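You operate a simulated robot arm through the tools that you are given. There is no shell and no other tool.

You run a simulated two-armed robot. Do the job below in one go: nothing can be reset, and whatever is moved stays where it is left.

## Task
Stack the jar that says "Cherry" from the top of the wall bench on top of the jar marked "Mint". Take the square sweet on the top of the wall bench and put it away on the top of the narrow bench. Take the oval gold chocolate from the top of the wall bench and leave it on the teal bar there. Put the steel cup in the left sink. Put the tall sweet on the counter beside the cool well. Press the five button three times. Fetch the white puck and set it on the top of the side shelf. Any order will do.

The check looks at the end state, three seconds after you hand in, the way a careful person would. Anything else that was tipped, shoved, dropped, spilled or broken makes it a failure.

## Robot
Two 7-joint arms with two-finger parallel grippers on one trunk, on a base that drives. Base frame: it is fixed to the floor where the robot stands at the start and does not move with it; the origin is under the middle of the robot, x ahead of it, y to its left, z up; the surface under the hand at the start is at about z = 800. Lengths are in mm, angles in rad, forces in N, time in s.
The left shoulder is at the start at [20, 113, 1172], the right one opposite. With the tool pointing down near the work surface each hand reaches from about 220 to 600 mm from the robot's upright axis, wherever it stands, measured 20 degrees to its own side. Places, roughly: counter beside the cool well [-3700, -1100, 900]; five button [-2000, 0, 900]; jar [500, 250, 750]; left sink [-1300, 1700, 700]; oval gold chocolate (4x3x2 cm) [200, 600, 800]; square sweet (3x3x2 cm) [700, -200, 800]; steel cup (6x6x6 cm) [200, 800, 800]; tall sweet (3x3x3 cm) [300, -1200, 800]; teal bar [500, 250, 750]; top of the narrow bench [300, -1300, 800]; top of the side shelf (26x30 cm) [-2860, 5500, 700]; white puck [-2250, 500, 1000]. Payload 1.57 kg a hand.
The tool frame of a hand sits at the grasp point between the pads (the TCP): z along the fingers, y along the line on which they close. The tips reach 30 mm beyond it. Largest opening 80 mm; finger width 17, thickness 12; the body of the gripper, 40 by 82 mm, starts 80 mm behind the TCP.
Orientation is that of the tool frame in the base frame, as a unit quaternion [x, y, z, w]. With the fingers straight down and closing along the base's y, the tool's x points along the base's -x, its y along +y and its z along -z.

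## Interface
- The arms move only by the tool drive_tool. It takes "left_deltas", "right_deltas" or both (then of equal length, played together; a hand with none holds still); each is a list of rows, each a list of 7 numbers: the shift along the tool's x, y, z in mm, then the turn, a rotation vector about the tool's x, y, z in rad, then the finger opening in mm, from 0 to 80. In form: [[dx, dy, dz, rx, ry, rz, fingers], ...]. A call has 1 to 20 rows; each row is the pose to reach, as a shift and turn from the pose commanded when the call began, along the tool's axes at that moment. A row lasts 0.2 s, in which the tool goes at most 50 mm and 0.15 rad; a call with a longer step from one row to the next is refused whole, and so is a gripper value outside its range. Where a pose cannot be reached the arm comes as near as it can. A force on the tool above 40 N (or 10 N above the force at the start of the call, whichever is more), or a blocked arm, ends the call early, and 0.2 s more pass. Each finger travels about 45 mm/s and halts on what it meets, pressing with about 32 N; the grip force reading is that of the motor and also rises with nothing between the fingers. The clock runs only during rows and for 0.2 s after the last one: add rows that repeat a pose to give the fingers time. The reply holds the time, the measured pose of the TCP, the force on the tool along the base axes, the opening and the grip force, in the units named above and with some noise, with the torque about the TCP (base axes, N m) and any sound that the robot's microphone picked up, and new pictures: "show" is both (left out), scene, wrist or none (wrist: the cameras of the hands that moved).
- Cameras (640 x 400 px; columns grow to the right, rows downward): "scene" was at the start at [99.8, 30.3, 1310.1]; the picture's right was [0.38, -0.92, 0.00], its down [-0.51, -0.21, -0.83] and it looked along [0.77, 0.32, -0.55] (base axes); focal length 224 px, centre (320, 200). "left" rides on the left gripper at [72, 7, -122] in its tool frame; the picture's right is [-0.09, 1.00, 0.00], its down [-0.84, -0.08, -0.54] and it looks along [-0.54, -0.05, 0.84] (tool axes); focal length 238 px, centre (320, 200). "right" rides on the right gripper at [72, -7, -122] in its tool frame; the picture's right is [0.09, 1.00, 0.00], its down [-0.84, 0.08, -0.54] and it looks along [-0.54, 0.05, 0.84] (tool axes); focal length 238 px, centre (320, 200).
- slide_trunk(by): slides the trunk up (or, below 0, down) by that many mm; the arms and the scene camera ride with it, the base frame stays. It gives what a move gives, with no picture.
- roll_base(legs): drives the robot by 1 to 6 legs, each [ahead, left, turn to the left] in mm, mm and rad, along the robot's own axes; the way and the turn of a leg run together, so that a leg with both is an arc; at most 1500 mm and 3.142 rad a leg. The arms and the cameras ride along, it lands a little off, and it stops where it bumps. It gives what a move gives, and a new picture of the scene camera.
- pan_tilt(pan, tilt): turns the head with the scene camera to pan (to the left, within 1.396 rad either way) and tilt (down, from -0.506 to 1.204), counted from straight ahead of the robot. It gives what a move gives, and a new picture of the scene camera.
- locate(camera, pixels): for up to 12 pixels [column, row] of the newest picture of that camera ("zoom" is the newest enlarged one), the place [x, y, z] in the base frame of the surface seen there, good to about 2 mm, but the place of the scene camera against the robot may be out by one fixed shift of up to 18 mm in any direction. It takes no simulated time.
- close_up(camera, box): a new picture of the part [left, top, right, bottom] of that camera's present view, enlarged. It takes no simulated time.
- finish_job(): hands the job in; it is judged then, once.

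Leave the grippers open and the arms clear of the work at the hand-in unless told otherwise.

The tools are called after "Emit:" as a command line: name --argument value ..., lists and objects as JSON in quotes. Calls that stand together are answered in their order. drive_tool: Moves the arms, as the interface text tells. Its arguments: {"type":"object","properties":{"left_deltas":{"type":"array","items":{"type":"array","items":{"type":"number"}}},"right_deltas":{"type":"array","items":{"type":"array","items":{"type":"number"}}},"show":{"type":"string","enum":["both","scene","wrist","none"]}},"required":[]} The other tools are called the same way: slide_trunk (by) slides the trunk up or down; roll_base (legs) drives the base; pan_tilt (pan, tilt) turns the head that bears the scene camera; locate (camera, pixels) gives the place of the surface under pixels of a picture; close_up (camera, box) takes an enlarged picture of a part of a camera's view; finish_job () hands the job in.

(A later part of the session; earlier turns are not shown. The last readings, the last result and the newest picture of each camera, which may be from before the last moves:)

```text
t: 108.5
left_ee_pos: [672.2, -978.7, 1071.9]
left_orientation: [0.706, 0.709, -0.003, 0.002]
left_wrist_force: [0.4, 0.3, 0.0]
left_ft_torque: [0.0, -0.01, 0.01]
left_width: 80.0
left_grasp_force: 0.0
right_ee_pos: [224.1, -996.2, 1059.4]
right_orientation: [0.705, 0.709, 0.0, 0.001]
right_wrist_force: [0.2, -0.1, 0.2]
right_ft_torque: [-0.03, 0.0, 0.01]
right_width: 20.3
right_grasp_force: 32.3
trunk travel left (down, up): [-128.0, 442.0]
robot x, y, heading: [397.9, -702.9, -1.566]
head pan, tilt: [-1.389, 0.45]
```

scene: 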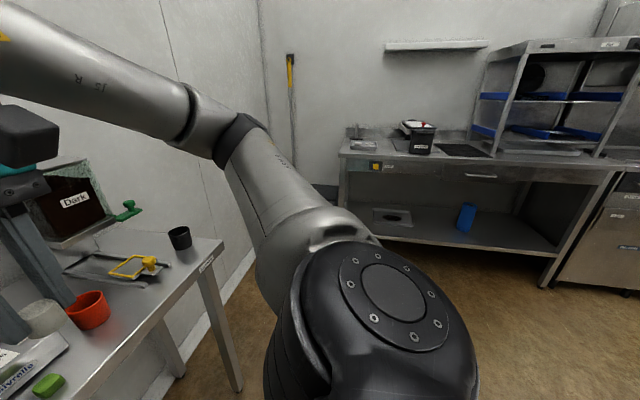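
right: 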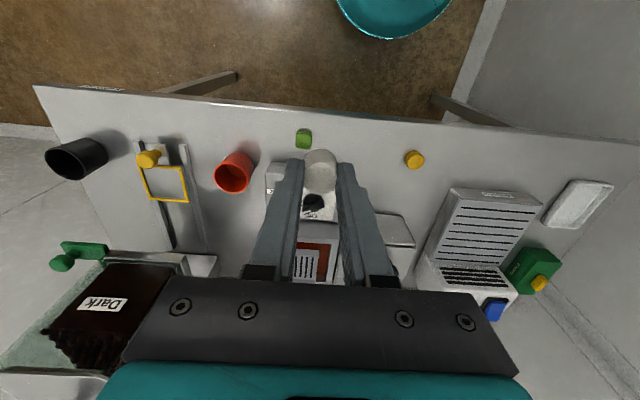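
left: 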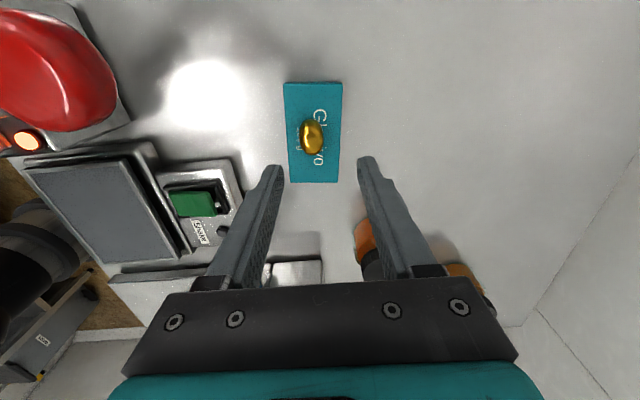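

Emit:
locate --camera "scene" --pixels '[[376, 166], [420, 135], [345, 150], [560, 160], [440, 265], [430, 300], [490, 45], [625, 215], [590, 165], [480, 175]]'

Emit:
close_up --camera "scene" --box '[340, 20, 640, 200]'

```text
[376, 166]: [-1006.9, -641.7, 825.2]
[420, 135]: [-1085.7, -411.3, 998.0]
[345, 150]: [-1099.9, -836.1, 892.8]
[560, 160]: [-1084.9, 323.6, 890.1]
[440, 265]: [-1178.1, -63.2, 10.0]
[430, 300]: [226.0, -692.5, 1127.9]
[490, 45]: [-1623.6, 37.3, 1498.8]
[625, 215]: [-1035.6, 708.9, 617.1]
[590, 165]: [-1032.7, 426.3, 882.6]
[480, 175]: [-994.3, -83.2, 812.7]
```

```text
2.13 times, centred on (490, 110) of scene
```

zoom: 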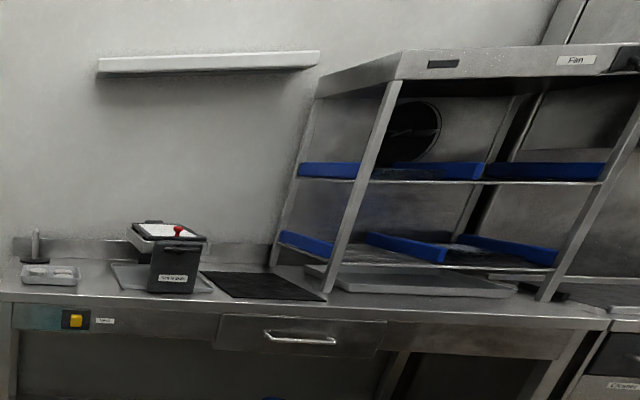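

The counter opposite has its front at x≈-1000, so there's a wide aisle between it and the wall bench. I'll roll right 780 mm into the aisle and turn left a quarter turn to face the wall bench again.

Emit:
roll_base --legs '[[0, -780, 0], [0, 0, 1.565]]'

Emit:
pan_tilt --pan 1.2 --tilt 0.5

```text
t: 116.7
left_ee_pos: [-139.9, -430.4, 1072.1]
left_orientation: [0.016, 1.0, 0.0, 0.003]
left_wrist_force: [0.3, 0.1, 0.0]
left_ft_torque: [-0.02, 0.0, 0.0]
left_width: 80.4
left_grasp_force: 0.0
right_ee_pos: [-137.7, -880.3, 1058.6]
right_orientation: [0.016, 1.0, 0.0, 0.0]
right_wrist_force: [0.3, 0.3, -0.2]
right_ft_torque: [0.02, 0.02, 0.01]
right_width: 20.4
right_grasp_force: 31.9
trunk travel left (down, up): [-128.0, 442.0]
robot x, y, heading: [-425.7, -694.3, -0.03]
head pan, tilt: [-1.389, 0.45]
```

scene: 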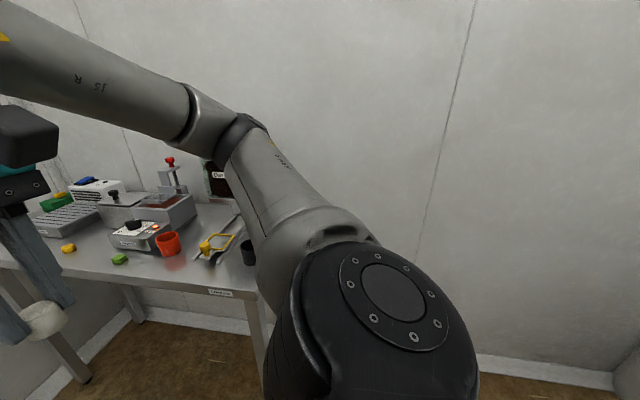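

```text
t: 119.0
left_ee_pos: [-139.3, -431.7, 1072.5]
left_orientation: [0.015, 1.0, -0.001, 0.003]
left_wrist_force: [0.1, -0.2, -0.4]
left_ft_torque: [0.01, 0.02, 0.0]
left_width: 80.0
left_grasp_force: 0.0
right_ee_pos: [-137.8, -880.1, 1060.0]
right_orientation: [0.016, 1.0, 0.0, 0.0]
right_wrist_force: [-0.5, 0.0, -0.2]
right_ft_torque: [-0.03, 0.0, 0.0]
right_width: 20.3
right_grasp_force: 31.8
trunk travel left (down, up): [-128.0, 442.0]
robot x, y, heading: [-424.5, -692.8, -0.034]
head pan, tilt: [1.201, 0.499]
```

scene: 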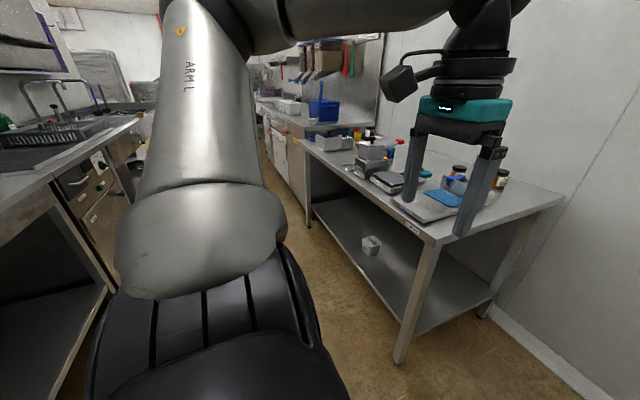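

The aisle along +y is clear. I'll straighten the heading and roll 1330 mm to the left along the bench.

Emit:
roll_base --legs '[[0, 0, 0.033], [0, 1330, 0]]'

Emit:
pan_tilt --pan 0.4 --tilt 0.5

```text
t: 125.9
left_ee_pos: [-132.7, 880.5, 1072.0]
left_orientation: [0.008, 1.0, -0.001, 0.004]
left_wrist_force: [-1.4, 0.0, 0.2]
left_ft_torque: [-0.01, -0.02, 0.01]
left_width: 80.2
left_grasp_force: 0.0
right_ee_pos: [-123.9, 432.3, 1060.3]
right_orientation: [0.008, 1.0, 0.0, 0.001]
right_wrist_force: [-0.2, -0.3, 0.0]
right_ft_torque: [0.02, 0.01, -0.04]
right_width: 22.4
right_grasp_force: 32.0
trunk travel left (down, up): [-128.0, 442.0]
robot x, y, heading: [-415.0, 613.7, -0.019]
head pan, tilt: [1.201, 0.499]
```

scene: 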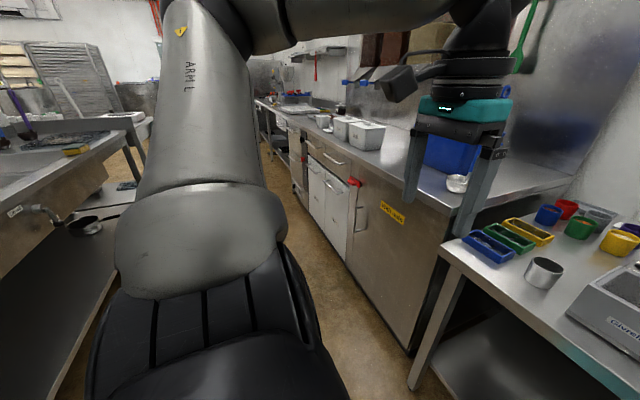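

```text
t: 127.1
left_ee_pos: [-131.2, 881.3, 1071.8]
left_orientation: [0.009, 1.0, -0.001, 0.003]
left_wrist_force: [-0.1, -0.4, -0.7]
left_ft_torque: [0.0, -0.02, 0.02]
left_width: 80.0
left_grasp_force: 0.2
right_ee_pos: [-125.3, 433.2, 1059.4]
right_orientation: [0.009, 1.0, 0.0, 0.0]
right_wrist_force: [-0.1, 0.2, -0.2]
right_ft_torque: [0.0, 0.03, -0.03]
right_width: 22.6
right_grasp_force: 31.8
trunk travel left (down, up): [-128.0, 442.0]
robot x, y, heading: [-414.6, 616.6, -0.02]
head pan, tilt: [0.4, 0.499]
```

scene: 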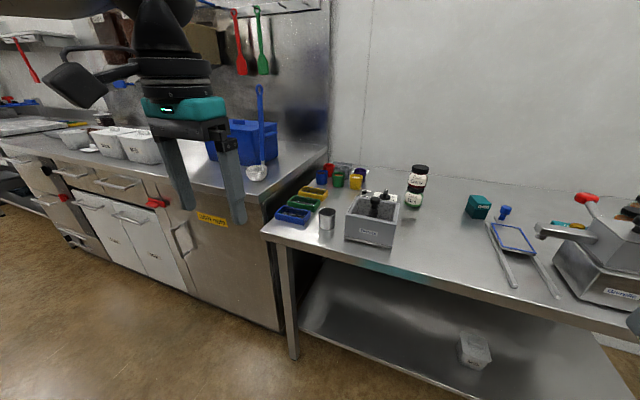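

The cup stands at (327,218), between the blue tray and the grey box. The right grip width went from 20.3 to 22.5 mm, so I'll check the held sweet.

Emit:
close_up --camera "right" --box '[240, 120, 400, 220]'

Emit:
locate --camera "scene" --pixels '[[327, 211], [293, 212], [262, 233], [300, 250], [330, 228], [190, 195], [280, 255], [365, 240]]'

```text
4.00 times, centred on (320, 170) of right
```

zoom: 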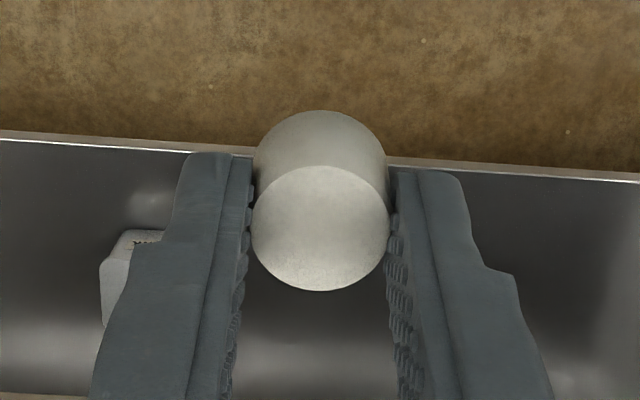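

```text
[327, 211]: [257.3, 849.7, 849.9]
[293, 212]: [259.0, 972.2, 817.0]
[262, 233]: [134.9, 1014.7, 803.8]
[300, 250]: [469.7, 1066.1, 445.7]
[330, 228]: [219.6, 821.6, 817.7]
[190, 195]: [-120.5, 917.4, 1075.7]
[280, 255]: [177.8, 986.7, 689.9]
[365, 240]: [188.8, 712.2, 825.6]
```

The sweet is held upright. I'll straighten and roll forward 335 mm to the bench, with the cup to end up ahead-left of me.

Emit:
roll_base --legs '[[0, 0, 0.02], [335, 20, 0]]'

Emit:
drive_tool --left_deltas '[[0, 0, 0, 0, 0, 0, 80]]' --show "wrist"

```text
t: 129.6
left_ee_pos: [196.6, 907.0, 1072.7]
left_orientation: [0.0, 1.0, 0.0, 0.004]
left_wrist_force: [-0.4, -0.1, -0.1]
left_ft_torque: [0.0, -0.02, -0.01]
left_width: 80.1
left_grasp_force: 0.0
right_ee_pos: [214.0, 458.8, 1059.1]
right_orientation: [-0.001, 1.0, 0.0, 0.0]
right_wrist_force: [0.3, -0.1, -0.8]
right_ft_torque: [-0.03, 0.02, 0.03]
right_width: 22.4
right_grasp_force: 32.0
trunk travel left (down, up): [-128.0, 442.0]
robot x, y, heading: [-81.0, 633.3, 0.001]
head pan, tilt: [0.4, 0.499]
```

scene: 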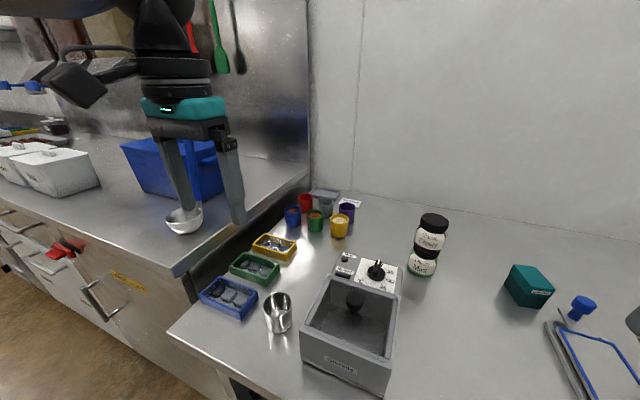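

```text
t: 130.0
left_ee_pos: [196.7, 906.8, 1072.2]
left_orientation: [-0.002, 1.0, 0.0, 0.005]
left_wrist_force: [1.0, 0.2, -0.5]
left_ft_torque: [0.0, 0.03, -0.03]
left_width: 80.2
left_grasp_force: 0.0
right_ee_pos: [212.7, 458.6, 1059.0]
right_orientation: [-0.001, 1.0, 0.0, -0.001]
right_wrist_force: [0.4, -0.1, -0.5]
right_ft_torque: [0.0, 0.0, -0.01]
right_width: 22.6
right_grasp_force: 32.4
trunk travel left (down, up): [-128.0, 442.0]
robot x, y, heading: [-82.1, 632.3, 0.0]
head pan, tilt: [0.4, 0.499]
```

left: 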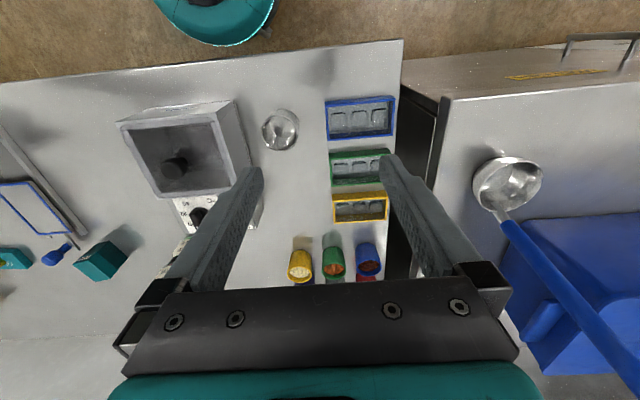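

The cup is at (280,130) in the left picture. I'll measure it and its surroundings.

Emit:
close_up --camera "left" --box '[216, 80, 344, 170]'

Emit:
locate --camera "left" --pixels '[[264, 128], [298, 134], [280, 112], [281, 149], [300, 100], [310, 150], [245, 130], [326, 120], [262, 180], [275, 75]]'

```text
4.44 times, centred on (280, 125) of left
```

zoom: 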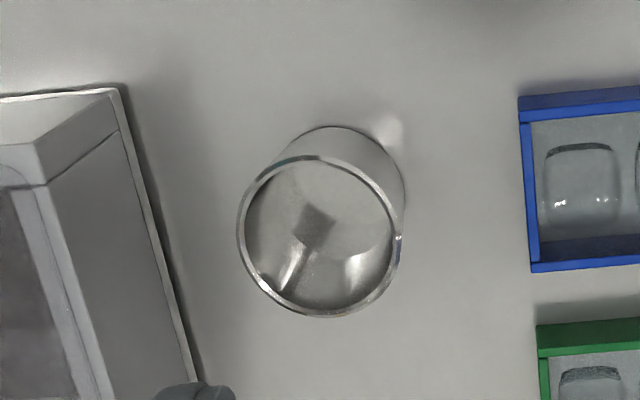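

```text
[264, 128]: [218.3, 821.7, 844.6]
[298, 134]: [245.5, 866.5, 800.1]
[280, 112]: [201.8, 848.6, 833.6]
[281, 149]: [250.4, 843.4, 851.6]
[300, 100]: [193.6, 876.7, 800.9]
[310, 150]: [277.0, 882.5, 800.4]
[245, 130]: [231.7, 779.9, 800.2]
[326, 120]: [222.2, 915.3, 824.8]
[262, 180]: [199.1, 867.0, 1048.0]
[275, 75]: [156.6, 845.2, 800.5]
```

The cup's centre is (225,846), about 59 mm across, rim z≈854. Its neighbours leave 36 mm to the grey box and 40 mm to the blue tray, enough for the open fingers. I'll move above it at z≈935.

Emit:
drive_tool --left_deltas '[[-10, -20, 30, 0, 0, 0, 80], [-20, -40, 65, 0, 0, 0, 80], [-28, -61, 100, 0, 0, 0, 80], [-28, -61, 137, 0, 0, 0, 80], [-28, -61, 137, 0, 0, 0, 80]]' --show "wrist"

Emit:
close_up --camera "left" --box '[240, 90, 400, 190]'

```text
t: 131.2
left_ee_pos: [226.0, 844.6, 936.2]
left_orientation: [-0.001, 1.0, -0.001, 0.005]
left_wrist_force: [0.1, -0.3, 0.3]
left_ft_torque: [0.0, 0.03, -0.06]
left_width: 79.9
left_grasp_force: 0.1
right_ee_pos: [213.5, 459.9, 1059.9]
right_orientation: [-0.001, 1.0, 0.0, 0.0]
right_wrist_force: [-0.4, 0.3, -0.3]
right_ft_torque: [0.01, 0.0, 0.0]
right_width: 22.3
right_grasp_force: 32.1
trunk travel left (down, up): [-128.0, 442.0]
robot x, y, heading: [-80.1, 636.9, 0.004]
head pan, tilt: [0.4, 0.499]
```

left: 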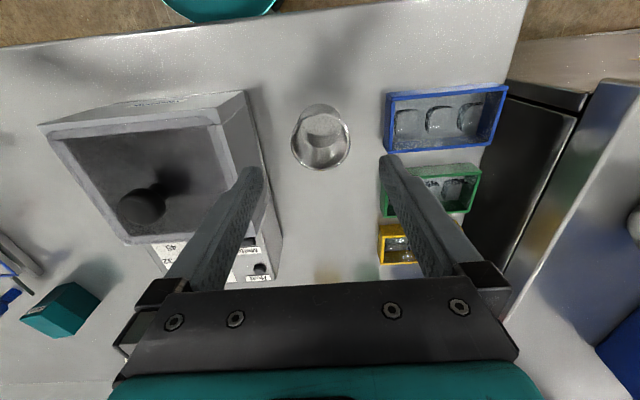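

```text
4.00 times, centred on (320, 140) of left
```

zoom: 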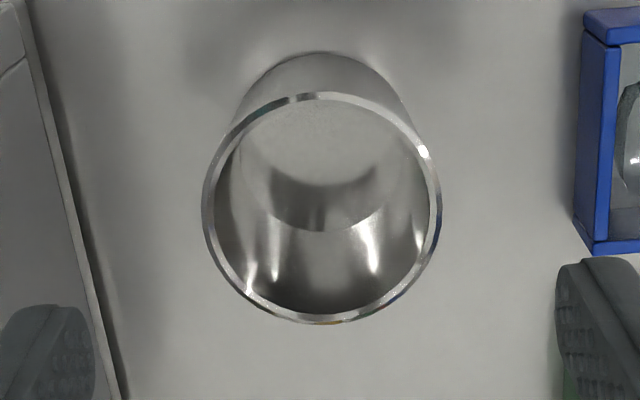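

The cup's centre computes to (224.5,845.4), right under the hand. Descending to z≈838 around it.

Emit:
drive_tool --left_deltas '[[1.5, 1, 30, 0, 0, 0, 80], [1.5, 1, 60, 0, 0, 0, 80], [1.5, 1, 85, 0, 0, 0, 80], [1.5, 1, 98, 0, 0, 0, 80], [1.5, 1, 98, 0, 0, 0, 80]]' --show "both"

```text
t: 132.4
left_ee_pos: [224.9, 846.6, 837.4]
left_orientation: [-0.001, 1.0, -0.001, 0.003]
left_wrist_force: [-0.1, 0.0, -0.1]
left_ft_torque: [0.03, 0.0, -0.01]
left_width: 79.8
left_grasp_force: 0.0
right_ee_pos: [213.1, 459.4, 1059.6]
right_orientation: [-0.001, 1.0, -0.001, 0.0]
right_wrist_force: [0.0, -0.4, -0.3]
right_ft_torque: [0.01, 0.0, 0.05]
right_width: 22.6
right_grasp_force: 31.9
trunk travel left (down, up): [-128.0, 442.0]
robot x, y, heading: [-79.7, 634.9, 0.003]
head pan, tilt: [0.4, 0.499]
```

scene: 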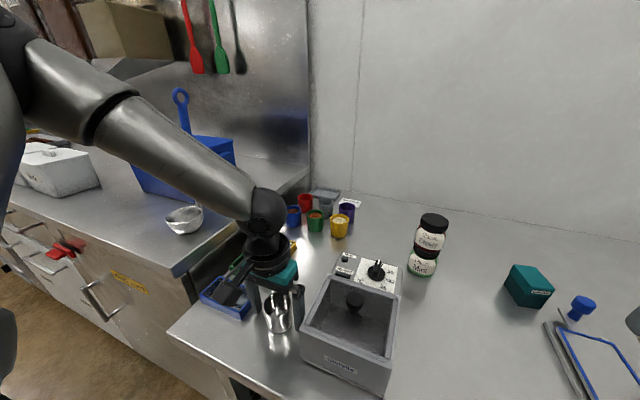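
left: 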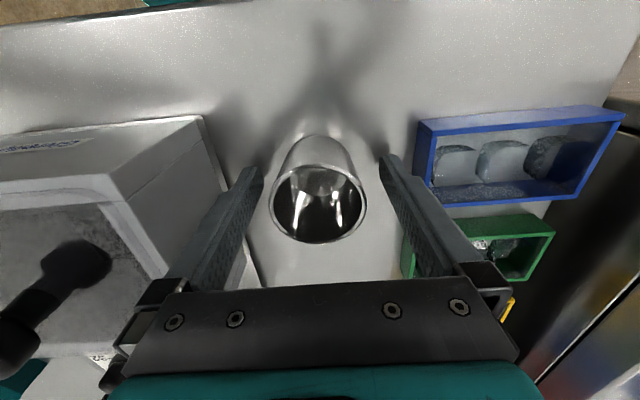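

The cup is between the fingers, nothing touched. Closing.

Emit:
drive_tool --left_deltas '[[0, 0, 0, 0, 0, 0, 70], [0, 0, 0, 0, 0, 0, 60], [0, 0, 0, 0, 0, 0, 50], [0, 0, 0, 0, 0, 0, 45], [0, 0, 0, 0, 0, 0, 45]]' --show "wrist"

```text
t: 133.6
left_ee_pos: [225.1, 845.6, 838.0]
left_orientation: [-0.001, 1.0, 0.0, 0.003]
left_wrist_force: [-1.3, -0.4, 1.3]
left_ft_torque: [0.02, 0.01, -0.04]
left_width: 52.8
left_grasp_force: 31.3
right_ee_pos: [213.4, 459.4, 1059.6]
right_orientation: [-0.002, 1.0, 0.0, 0.0]
right_wrist_force: [0.0, 0.5, -0.2]
right_ft_torque: [0.01, 0.02, -0.01]
right_width: 22.5
right_grasp_force: 32.4
trunk travel left (down, up): [-128.0, 442.0]
robot x, y, heading: [-79.1, 633.9, 0.005]
head pan, tilt: [0.4, 0.499]
```

left: 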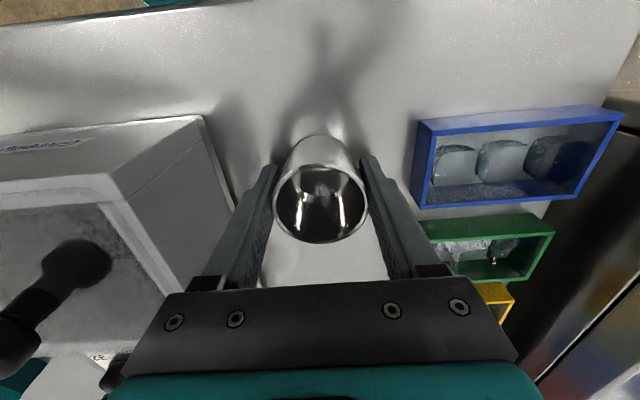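

Held at 52.8 mm, 31 N. Lifting 220 mm straight up.

Emit:
drive_tool --left_deltas '[[0, 0, -20, 0, 0, 0, 45], [0, 0, -60, 0, 0, 0, 45], [0, 0, -105, 0, 0, 0, 45], [0, 0, -150, 0, 0, 0, 45], [0, 0, -190, 0, 0, 0, 45], [10, 0, -220, 0, 0, 0, 45], [10, 0, -220, 0, 0, 0, 45]]' --show "both"

```text
t: 135.2
left_ee_pos: [211.7, 845.6, 1057.1]
left_orientation: [0.0, 1.0, -0.001, 0.003]
left_wrist_force: [0.7, -0.3, -0.2]
left_ft_torque: [-0.01, -0.03, 0.01]
left_width: 52.7
left_grasp_force: 32.2
right_ee_pos: [213.8, 459.3, 1059.6]
right_orientation: [-0.002, 1.0, 0.0, 0.0]
right_wrist_force: [-1.1, -0.4, -0.2]
right_ft_torque: [-0.01, -0.03, 0.02]
right_width: 22.8
right_grasp_force: 31.6
trunk travel left (down, up): [-128.0, 442.0]
robot x, y, heading: [-79.2, 635.9, 0.0]
head pan, tilt: [0.4, 0.499]
```

scene: 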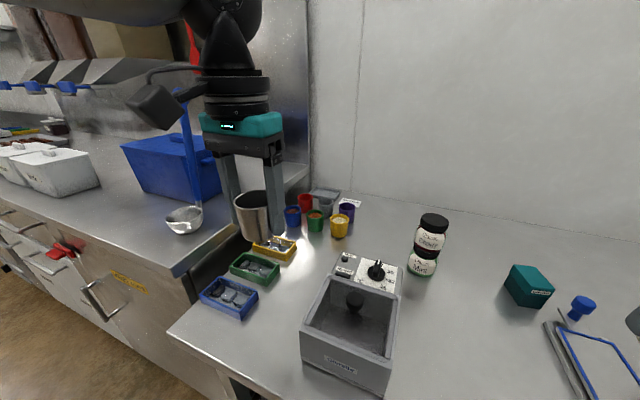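
left: 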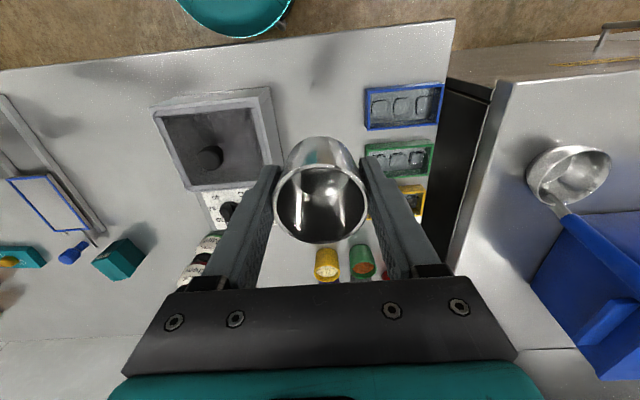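

The bench is undisturbed. I'll back off 350 mm, then turn left half a turn in the aisle to face the sinks.

Emit:
roll_base --legs '[[-350, 0, 0], [0, 0, 1.57], [0, 0, 1.57]]'

Emit:
pan_tilt --pan -0.6 --tilt 0.45

```text
t: 145.2
left_ee_pos: [-713.1, 418.8, 1058.3]
left_orientation: [1.0, 0.01, -0.003, -0.001]
left_wrist_force: [1.0, -0.5, -0.4]
left_ft_torque: [0.02, 0.02, 0.01]
left_width: 52.5
left_grasp_force: 32.2
right_ee_pos: [-719.8, 805.3, 1059.2]
right_orientation: [1.0, 0.009, 0.0, 0.0]
right_wrist_force: [0.4, 0.0, 0.3]
right_ft_torque: [0.01, -0.01, -0.02]
right_width: 22.4
right_grasp_force: 32.3
trunk travel left (down, up): [-128.0, 442.0]
robot x, y, heading: [-423.0, 631.2, -3.119]
head pan, tilt: [0.4, 0.499]
```

scene: 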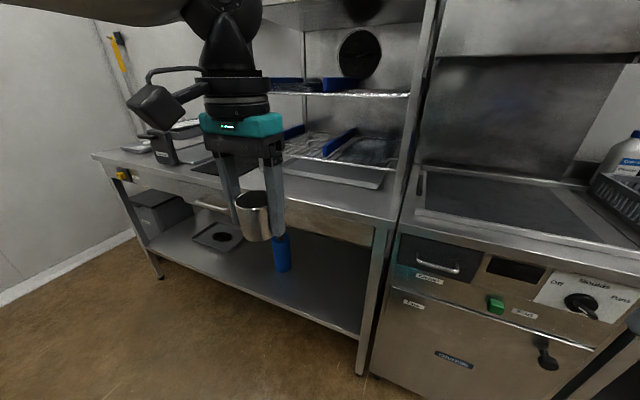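

```text
t: 146.4
left_ee_pos: [-712.5, 419.1, 1057.9]
left_orientation: [1.0, 0.01, -0.004, -0.001]
left_wrist_force: [-0.1, -0.4, -1.1]
left_ft_torque: [0.0, 0.04, -0.01]
left_width: 52.5
left_grasp_force: 32.2
right_ee_pos: [-719.7, 805.0, 1059.4]
right_orientation: [1.0, 0.01, 0.0, 0.0]
right_wrist_force: [1.5, 0.7, 0.4]
right_ft_torque: [-0.01, 0.04, 0.0]
right_width: 22.6
right_grasp_force: 32.1
trunk travel left (down, up): [-128.0, 442.0]
robot x, y, heading: [-423.6, 635.6, -3.119]
head pan, tilt: [-0.6, 0.45]
```

scene: 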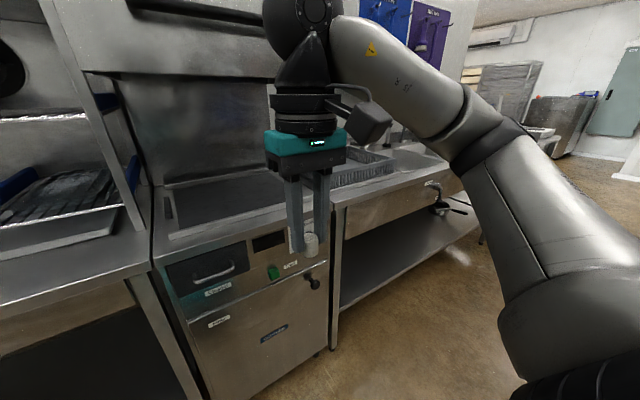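

Facing the row of counters. I'll roll 950 mm to the right (+y) to get in front of the sinks.

Emit:
roll_base --legs '[[0, 0, -0.022], [0, -950, 0]]'

Emit:
pan_tilt --pan 0.0 --tilt 0.6

```text
t: 151.7
left_ee_pos: [-720.6, 1365.8, 1057.2]
left_orientation: [1.0, 0.01, -0.003, 0.0]
left_wrist_force: [-0.2, 0.5, 0.0]
left_ft_torque: [0.0, 0.04, -0.01]
left_width: 52.7
left_grasp_force: 31.8
right_ee_pos: [-728.9, 1753.7, 1059.2]
right_orientation: [1.0, 0.01, 0.0, 0.0]
right_wrist_force: [0.2, -0.3, -0.2]
right_ft_torque: [0.0, 0.01, 0.01]
right_width: 22.4
right_grasp_force: 32.3
trunk travel left (down, up): [-128.0, 442.0]
robot x, y, heading: [-435.6, 1583.4, -3.117]
head pan, tilt: [-0.6, 0.45]
```

scene: 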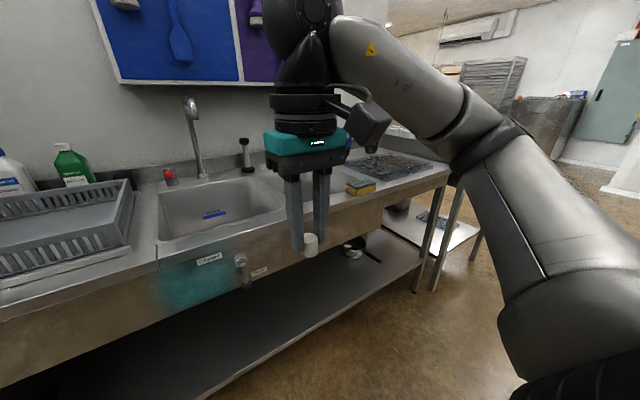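

```text
t: 152.7
left_ee_pos: [-721.0, 1365.3, 1058.3]
left_orientation: [1.0, 0.01, -0.003, -0.001]
left_wrist_force: [-1.2, 0.0, -1.6]
left_ft_torque: [-0.01, -0.02, -0.01]
left_width: 52.7
left_grasp_force: 32.5
right_ee_pos: [-729.2, 1753.2, 1059.2]
right_orientation: [1.0, 0.01, 0.0, 0.0]
right_wrist_force: [0.3, -0.2, 0.1]
right_ft_torque: [0.0, -0.02, 0.01]
right_width: 22.4
right_grasp_force: 32.4
trunk travel left (down, up): [-128.0, 442.0]
robot x, y, heading: [-435.6, 1581.7, -3.121]
head pan, tilt: [0.0, 0.6]
```

scene: 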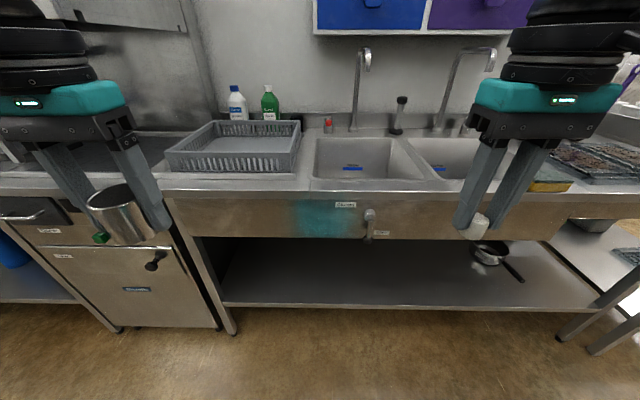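

Two sinks side by side: the left one around (355,158), the right one around (450,155). I'll zoom and measure.

Emit:
close_up --camera "scene" --box '[300, 110, 520, 250]'

Emit:
locate --camera "scene" --pixels '[[316, 140], [312, 180], [395, 140], [423, 180], [365, 160], [345, 175], [370, 145], [340, 186], [380, 190], [360, 110], [335, 160], [400, 160]]'

```text
2.86 times, centred on (410, 180) of scene
```

zoom: 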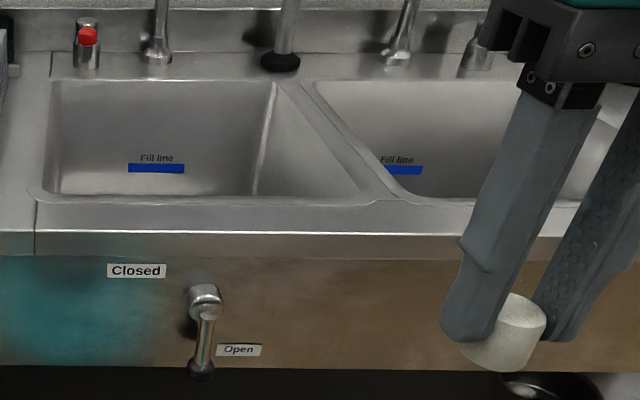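

```text
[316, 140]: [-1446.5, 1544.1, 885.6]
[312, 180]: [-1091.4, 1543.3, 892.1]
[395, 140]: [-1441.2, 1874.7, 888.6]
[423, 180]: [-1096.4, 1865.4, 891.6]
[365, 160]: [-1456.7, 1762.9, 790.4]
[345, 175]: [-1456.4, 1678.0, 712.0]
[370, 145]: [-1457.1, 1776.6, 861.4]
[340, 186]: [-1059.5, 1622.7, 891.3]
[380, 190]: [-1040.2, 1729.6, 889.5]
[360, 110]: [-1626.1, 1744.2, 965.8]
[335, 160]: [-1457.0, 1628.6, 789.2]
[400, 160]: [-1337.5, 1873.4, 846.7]
```

The left sink spans y≈1545–1870 and x≈-1445 to -1090, rim near z≈880, counter front at x≈-1020. I'll set myself so its middle is ahead-left of me: straighten, 265 mm right, 390 mm ahead.

Emit:
roll_base --legs '[[0, 0, -0.022], [0, -265, 0], [390, 0, 0]]'

Emit:
pan_tilt --pan 0.3 --tilt 0.8

```text
t: 157.0
left_ee_pos: [-1105.4, 1630.8, 1057.7]
left_orientation: [1.0, 0.001, -0.003, -0.001]
left_wrist_force: [-0.1, 0.6, -0.6]
left_ft_torque: [0.02, -0.02, -0.01]
left_width: 52.7
left_grasp_force: 32.3
right_ee_pos: [-1108.0, 2019.6, 1059.3]
right_orientation: [1.0, 0.001, 0.0, -0.001]
right_wrist_force: [-0.4, 0.1, 0.1]
right_ft_torque: [-0.02, -0.03, 0.01]
right_width: 22.4
right_grasp_force: 32.3
trunk travel left (down, up): [-128.0, 442.0]
robot x, y, heading: [-812.7, 1842.7, -3.137]
head pan, tilt: [0.0, 0.6]
```

scene: 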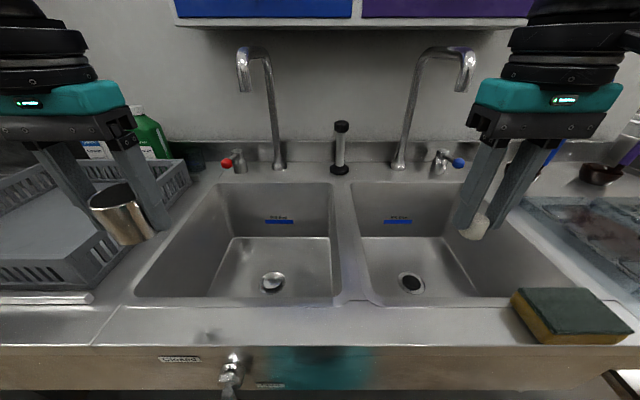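

```text
t: 157.8
left_ee_pos: [-1105.2, 1632.1, 1057.1]
left_orientation: [1.0, 0.0, -0.003, -0.001]
left_wrist_force: [0.1, 0.3, -0.4]
left_ft_torque: [0.02, 0.0, 0.01]
left_width: 52.9
left_grasp_force: 32.1
right_ee_pos: [-1107.0, 2018.8, 1059.0]
right_orientation: [1.0, 0.001, 0.0, 0.0]
right_wrist_force: [1.0, 0.0, -0.2]
right_ft_torque: [0.0, -0.02, -0.04]
right_width: 22.4
right_grasp_force: 32.2
trunk travel left (down, up): [-128.0, 442.0]
robot x, y, heading: [-814.9, 1844.4, -3.139]
head pan, tilt: [0.3, 0.799]
```

scene: 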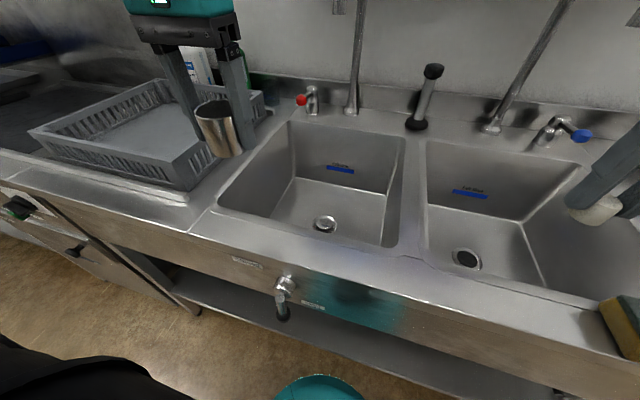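

Emit:
locate --camera "scene" --pixels '[[325, 224], [350, 205], [300, 200], [360, 225], [285, 215], [290, 125], [220, 205], [400, 245], [405, 138], [283, 290], [240, 205], [225, 110]]'

```text
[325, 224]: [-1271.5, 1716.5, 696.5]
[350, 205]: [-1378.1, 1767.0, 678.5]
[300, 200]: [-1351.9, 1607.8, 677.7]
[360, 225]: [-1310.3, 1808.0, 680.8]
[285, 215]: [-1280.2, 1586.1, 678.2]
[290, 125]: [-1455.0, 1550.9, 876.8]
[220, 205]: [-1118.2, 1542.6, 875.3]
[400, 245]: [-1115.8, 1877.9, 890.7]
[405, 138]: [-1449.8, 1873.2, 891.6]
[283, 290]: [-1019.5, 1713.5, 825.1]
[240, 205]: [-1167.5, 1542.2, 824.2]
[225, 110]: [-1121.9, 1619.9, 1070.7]
```

The sink floor is at z≈667, with the drain at (-1271,1716). I'll set the cup at about (-1255,1640), left of the drain. First I'll move the left hand there at height and raise the right hand, then lower the trunk.

Emit:
drive_tool --left_deltas '[[-40, -3, 0, 0, 0, 0, 45], [-80, -6, 0, 0, 0, 0, 45], [-120, -8, 0, 0, 0, 0, 45], [-150, -9, 0, 0, 0, 0, 45], [-150, -9, 0, 0, 0, 0, 45]]' --right_deltas '[[0, 0, -30, 0, 0, 0, 5], [0, 0, -60, 0, 0, 0, 5], [0, 0, -90, 0, 0, 0, 5], [0, 0, -120, 0, 0, 0, 5], [0, 0, -120, 0, 0, 0, 5]]' --show "none"

Emit:
slide_trunk --by -110

Emit:
drive_tool --left_deltas '[[0, 0, 0, 0, 0, 0, 45]]' --show "both"

```text
t: 159.0
left_ee_pos: [-1255.9, 1642.0, 1060.5]
left_orientation: [1.0, 0.002, -0.003, -0.001]
left_wrist_force: [-1.1, 0.6, -1.0]
left_ft_torque: [0.0, 0.04, 0.03]
left_width: 52.8
left_grasp_force: 32.6
right_ee_pos: [-1108.6, 2019.7, 1180.5]
right_orientation: [1.0, 0.001, 0.0, 0.0]
right_wrist_force: [1.0, 0.6, -0.5]
right_ft_torque: [0.04, 0.02, 0.0]
right_width: 22.7
right_grasp_force: 31.8
trunk travel left (down, up): [-128.0, 442.0]
robot x, y, heading: [-813.2, 1841.4, -3.143]
head pan, tilt: [0.3, 0.799]
```

```text
t: 160.4
left_ee_pos: [-1254.8, 1640.1, 951.0]
left_orientation: [1.0, 0.001, -0.005, -0.001]
left_wrist_force: [0.3, 0.2, 0.0]
left_ft_torque: [0.02, 0.0, 0.05]
left_width: 52.6
left_grasp_force: 32.0
right_ee_pos: [-1108.7, 2019.4, 1070.2]
right_orientation: [1.0, 0.001, 0.0, 0.0]
right_wrist_force: [-0.9, 0.5, -0.2]
right_ft_torque: [-0.04, -0.01, 0.02]
right_width: 22.8
right_grasp_force: 32.5
trunk travel left (down, up): [-18.0, 552.0]
robot x, y, heading: [-814.6, 1842.1, -3.139]
head pan, tilt: [0.3, 0.799]
```

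```text
t: 160.8
left_ee_pos: [-1254.7, 1639.6, 949.9]
left_orientation: [1.0, 0.001, -0.004, -0.001]
left_wrist_force: [-1.2, 0.3, 0.5]
left_ft_torque: [-0.04, 0.0, -0.02]
left_width: 52.7
left_grasp_force: 31.7
right_ee_pos: [-1109.5, 2018.9, 1070.2]
right_orientation: [1.0, 0.001, 0.0, 0.001]
right_wrist_force: [-0.3, 0.1, 0.4]
right_ft_torque: [-0.02, 0.03, -0.02]
right_width: 22.5
right_grasp_force: 32.3
trunk travel left (down, up): [-18.0, 552.0]
robot x, y, heading: [-813.5, 1840.0, -3.139]
head pan, tilt: [0.3, 0.799]
```

scene: 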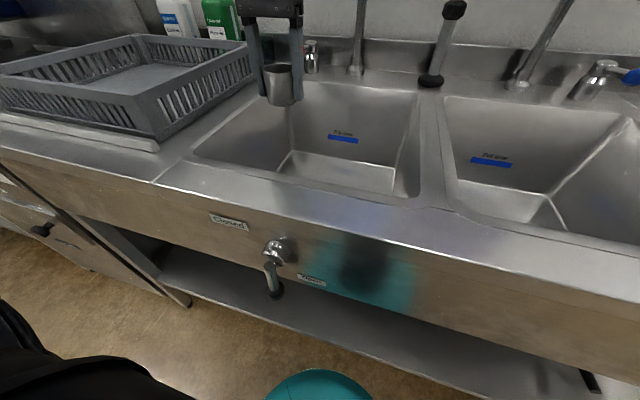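
left: 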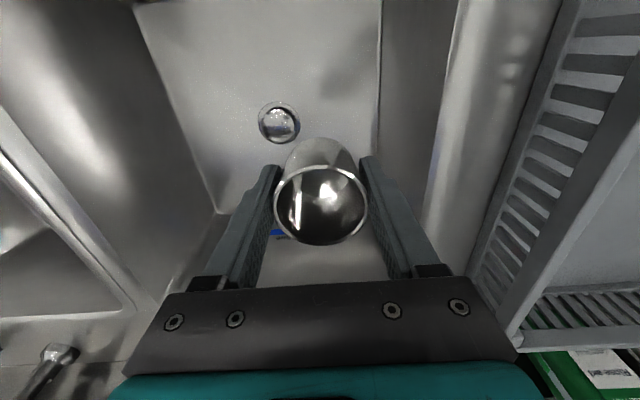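

Emit:
locate --camera "left" --pixels '[[360, 120], [375, 120], [280, 122], [300, 80], [330, 110], [395, 120], [430, 120], [330, 20], [300, 150]]'

```text
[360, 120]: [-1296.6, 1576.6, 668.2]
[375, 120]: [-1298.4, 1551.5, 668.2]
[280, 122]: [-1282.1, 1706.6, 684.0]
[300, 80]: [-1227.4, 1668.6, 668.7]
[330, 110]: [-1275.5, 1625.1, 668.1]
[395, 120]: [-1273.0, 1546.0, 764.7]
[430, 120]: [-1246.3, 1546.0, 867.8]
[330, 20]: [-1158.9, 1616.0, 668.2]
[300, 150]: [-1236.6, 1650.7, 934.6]
```

The sink floor is z=668, its side wall at y=1546; the spot is clear of the drain. Lowering the cup into the sink to z≈760 first.

Emit:
drive_tool --left_deltas '[[0, 0, 40, 0, 0, 0, 45], [0, 0, 80, 0, 0, 0, 45], [0, 0, 120, 0, 0, 0, 45], [0, 0, 160, 0, 0, 0, 45], [0, 0, 190, 0, 0, 0, 45], [0, 0, 190, 0, 0, 0, 45]]' --show "both"

```text
t: 162.2
left_ee_pos: [-1254.0, 1639.1, 760.5]
left_orientation: [1.0, 0.001, -0.004, 0.0]
left_wrist_force: [0.0, 0.7, -1.1]
left_ft_torque: [0.0, -0.02, -0.03]
left_width: 52.8
left_grasp_force: 32.4
right_ee_pos: [-1110.1, 2020.0, 1070.3]
right_orientation: [1.0, 0.001, 0.0, 0.0]
right_wrist_force: [-0.2, 0.2, -1.2]
right_ft_torque: [-0.02, 0.01, 0.02]
right_width: 22.5
right_grasp_force: 31.9
trunk travel left (down, up): [-18.0, 552.0]
robot x, y, heading: [-811.2, 1845.8, -3.138]
head pan, tilt: [0.3, 0.799]
```

scene: 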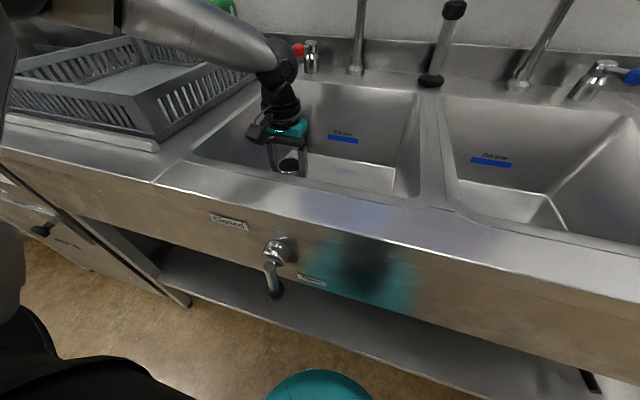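
left: 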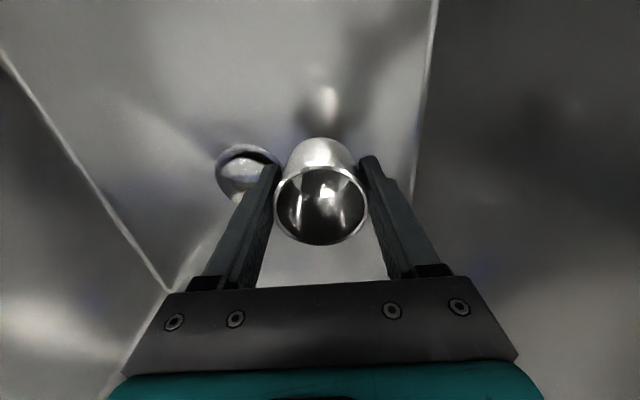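

Before the last 50 mm I'll check the forearm's gap above the rack.

Emit:
locate --camera "scene" --pixels '[[220, 55], [180, 45], [140, 35], [235, 78], [200, 85], [250, 90], [150, 60], [275, 80], [255, 60]]'

Emit:
close_up --camera "scene" --box '[100, 0, 340, 180]'

```text
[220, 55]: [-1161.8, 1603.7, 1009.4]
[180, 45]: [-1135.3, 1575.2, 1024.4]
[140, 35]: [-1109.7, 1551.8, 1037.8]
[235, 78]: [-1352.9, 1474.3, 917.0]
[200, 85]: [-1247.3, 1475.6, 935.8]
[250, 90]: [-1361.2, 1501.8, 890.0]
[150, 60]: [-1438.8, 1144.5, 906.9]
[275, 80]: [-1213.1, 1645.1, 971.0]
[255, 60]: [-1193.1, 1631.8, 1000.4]
```

```text
2.22 times, centred on (220, 90) of scene
```

zoom: 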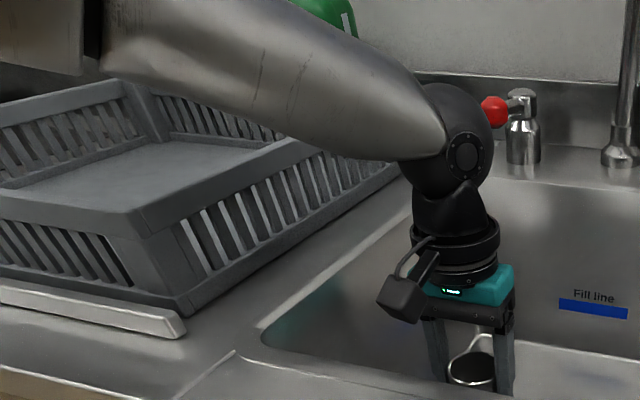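

The forearm runs in front of the rack at z≥1000, well clear. Lowering 48 mm more.

Emit:
drive_tool --left_deltas '[[0, 0, 20, 0, 0, 0, 45], [0, 0, 38, 0, 0, 0, 45], [0, 0, 48, 0, 0, 0, 45], [0, 0, 48, 0, 0, 0, 45]]' --show "none"

```text
t: 163.2
left_ee_pos: [-1257.2, 1639.7, 714.7]
left_orientation: [1.0, 0.002, -0.005, -0.001]
left_wrist_force: [0.1, -0.2, -0.4]
left_ft_torque: [-0.01, 0.02, 0.0]
left_width: 52.4
left_grasp_force: 31.9
right_ee_pos: [-1108.8, 2020.0, 1070.8]
right_orientation: [1.0, 0.001, 0.0, -0.001]
right_wrist_force: [-0.6, 1.1, -0.4]
right_ft_torque: [0.0, 0.02, 0.0]
right_width: 22.7
right_grasp_force: 31.4
trunk travel left (down, up): [-18.0, 552.0]
robot x, y, heading: [-816.2, 1844.3, -3.142]
head pan, tilt: [0.3, 0.799]
```

Emit:
drive_tool --left_deltas '[[0, 0, 2, 0, 0, 0, 45], [0, 0, 4, 0, 0, 0, 45], [0, 0, 6, 0, 0, 0, 45], [0, 0, 7, 0, 0, 0, 45], [0, 0, 7, 0, 0, 0, 45]]' --show "none"

```text
t: 164.4
left_ee_pos: [-1257.5, 1640.2, 704.3]
left_orientation: [1.0, 0.0, -0.004, -0.001]
left_wrist_force: [-0.8, 0.8, 0.1]
left_ft_torque: [0.02, -0.02, 0.03]
left_width: 52.5
left_grasp_force: 32.1
right_ee_pos: [-1109.3, 2020.0, 1071.1]
right_orientation: [1.0, 0.001, 0.0, 0.0]
right_wrist_force: [-0.1, -0.4, 0.8]
right_ft_torque: [0.01, 0.01, 0.01]
right_width: 22.5
right_grasp_force: 31.6
trunk travel left (down, up): [-18.0, 552.0]
robot x, y, heading: [-812.1, 1841.5, -3.136]
head pan, tilt: [0.3, 0.799]
```

No contact yet at 704. Two more millimetres.

Emit:
drive_tool --left_deltas '[[0, 0, 1, 0, 0, 0, 45], [0, 0, 2, 0, 0, 0, 45], [0, 0, 2, 0, 0, 0, 45]]' --show "none"

```text
t: 165.2
left_ee_pos: [-1256.8, 1639.3, 704.7]
left_orientation: [1.0, 0.001, -0.004, -0.001]
left_wrist_force: [-0.6, 0.2, 5.3]
left_ft_torque: [-0.07, -0.08, 0.05]
left_width: 53.0
left_grasp_force: 32.0
right_ee_pos: [-1108.4, 2019.7, 1070.8]
right_orientation: [1.0, 0.001, 0.001, 0.001]
right_wrist_force: [-0.4, 0.2, -0.2]
right_ft_torque: [-0.01, 0.0, 0.02]
right_width: 22.6
right_grasp_force: 32.4
trunk travel left (down, up): [-18.0, 552.0]
robot x, y, heading: [-814.6, 1846.3, -3.144]
head pan, tilt: [0.3, 0.799]
```

Contact (5 N up). I'll open the fingers and lift straight out.

Emit:
drive_tool --left_deltas '[[0, 0, -0.5, 0, 0, 0, 56], [0, 0, -0.5, 0, 0, 0, 64], [0, 0, -0.5, 0, 0, 0, 72], [0, 0, -0.5, 0, 0, 0, 80], [0, 0, -0.5, 0, 0, 0, 80], [0, 0, -30, 0, 0, 0, 80], [0, 0, -75, 0, 0, 0, 80], [0, 0, -120, 0, 0, 0, 80], [0, 0, -165, 0, 0, 0, 80], [0, 0, -210, 0, 0, 0, 80], [0, 0, -250, 0, 0, 0, 80], [0, 0, -250, 0, 0, 0, 80]]' --show "both"

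```text
t: 167.8
left_ee_pos: [-1256.5, 1643.8, 954.1]
left_orientation: [1.0, 0.001, -0.005, -0.001]
left_wrist_force: [0.6, 0.1, -0.2]
left_ft_torque: [-0.01, -0.01, -0.03]
left_width: 80.1
left_grasp_force: 0.1
right_ee_pos: [-1108.4, 2020.4, 1072.1]
right_orientation: [1.0, 0.001, 0.0, 0.0]
right_wrist_force: [0.5, -0.3, -0.2]
right_ft_torque: [0.02, 0.0, -0.03]
right_width: 22.7
right_grasp_force: 32.5
trunk travel left (down, up): [-18.0, 552.0]
robot x, y, heading: [-815.8, 1844.8, -3.138]
head pan, tilt: [0.3, 0.799]
```

scene: 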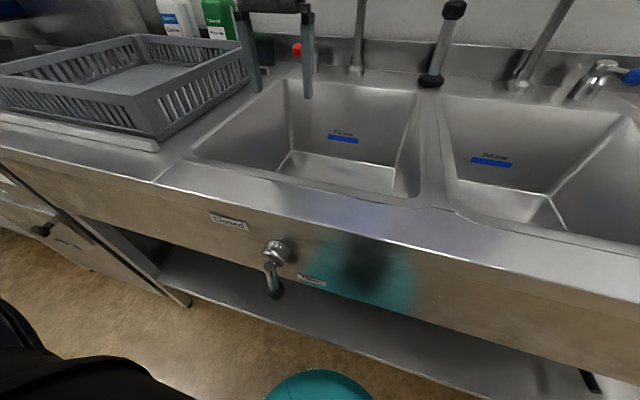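
left: 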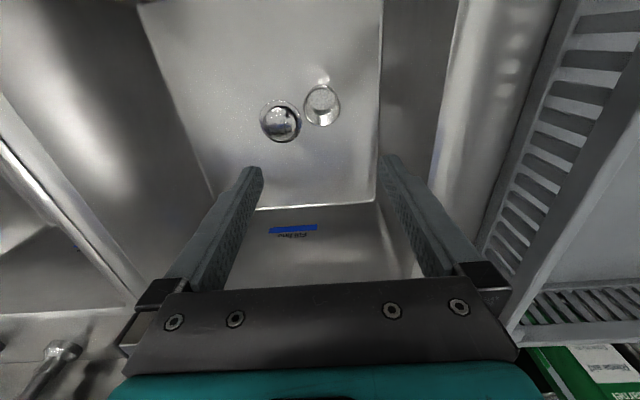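

Emit:
close_up --camera "left" --box '[240, 60, 400, 160]'

Emit:
slide_trunk --by 120

```text
4.00 times, centred on (320, 110) of left
```

zoom: 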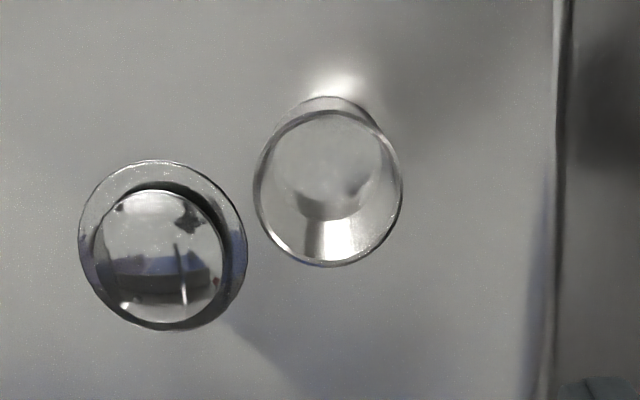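

```text
t: 169.3
left_ee_pos: [-1256.2, 1642.7, 1074.1]
left_orientation: [1.0, 0.001, -0.004, 0.0]
left_wrist_force: [0.9, -0.1, 0.1]
left_ft_torque: [0.01, -0.03, -0.02]
left_width: 80.0
left_grasp_force: 0.0
right_ee_pos: [-1108.7, 2018.9, 1191.4]
right_orientation: [1.0, 0.002, 0.0, 0.0]
right_wrist_force: [0.4, -0.1, 0.7]
right_ft_torque: [0.0, 0.03, -0.01]
right_width: 22.8
right_grasp_force: 32.1
trunk travel left (down, up): [-138.0, 432.0]
robot x, y, heading: [-811.7, 1841.3, -3.14]
head pan, tilt: [0.3, 0.799]
```

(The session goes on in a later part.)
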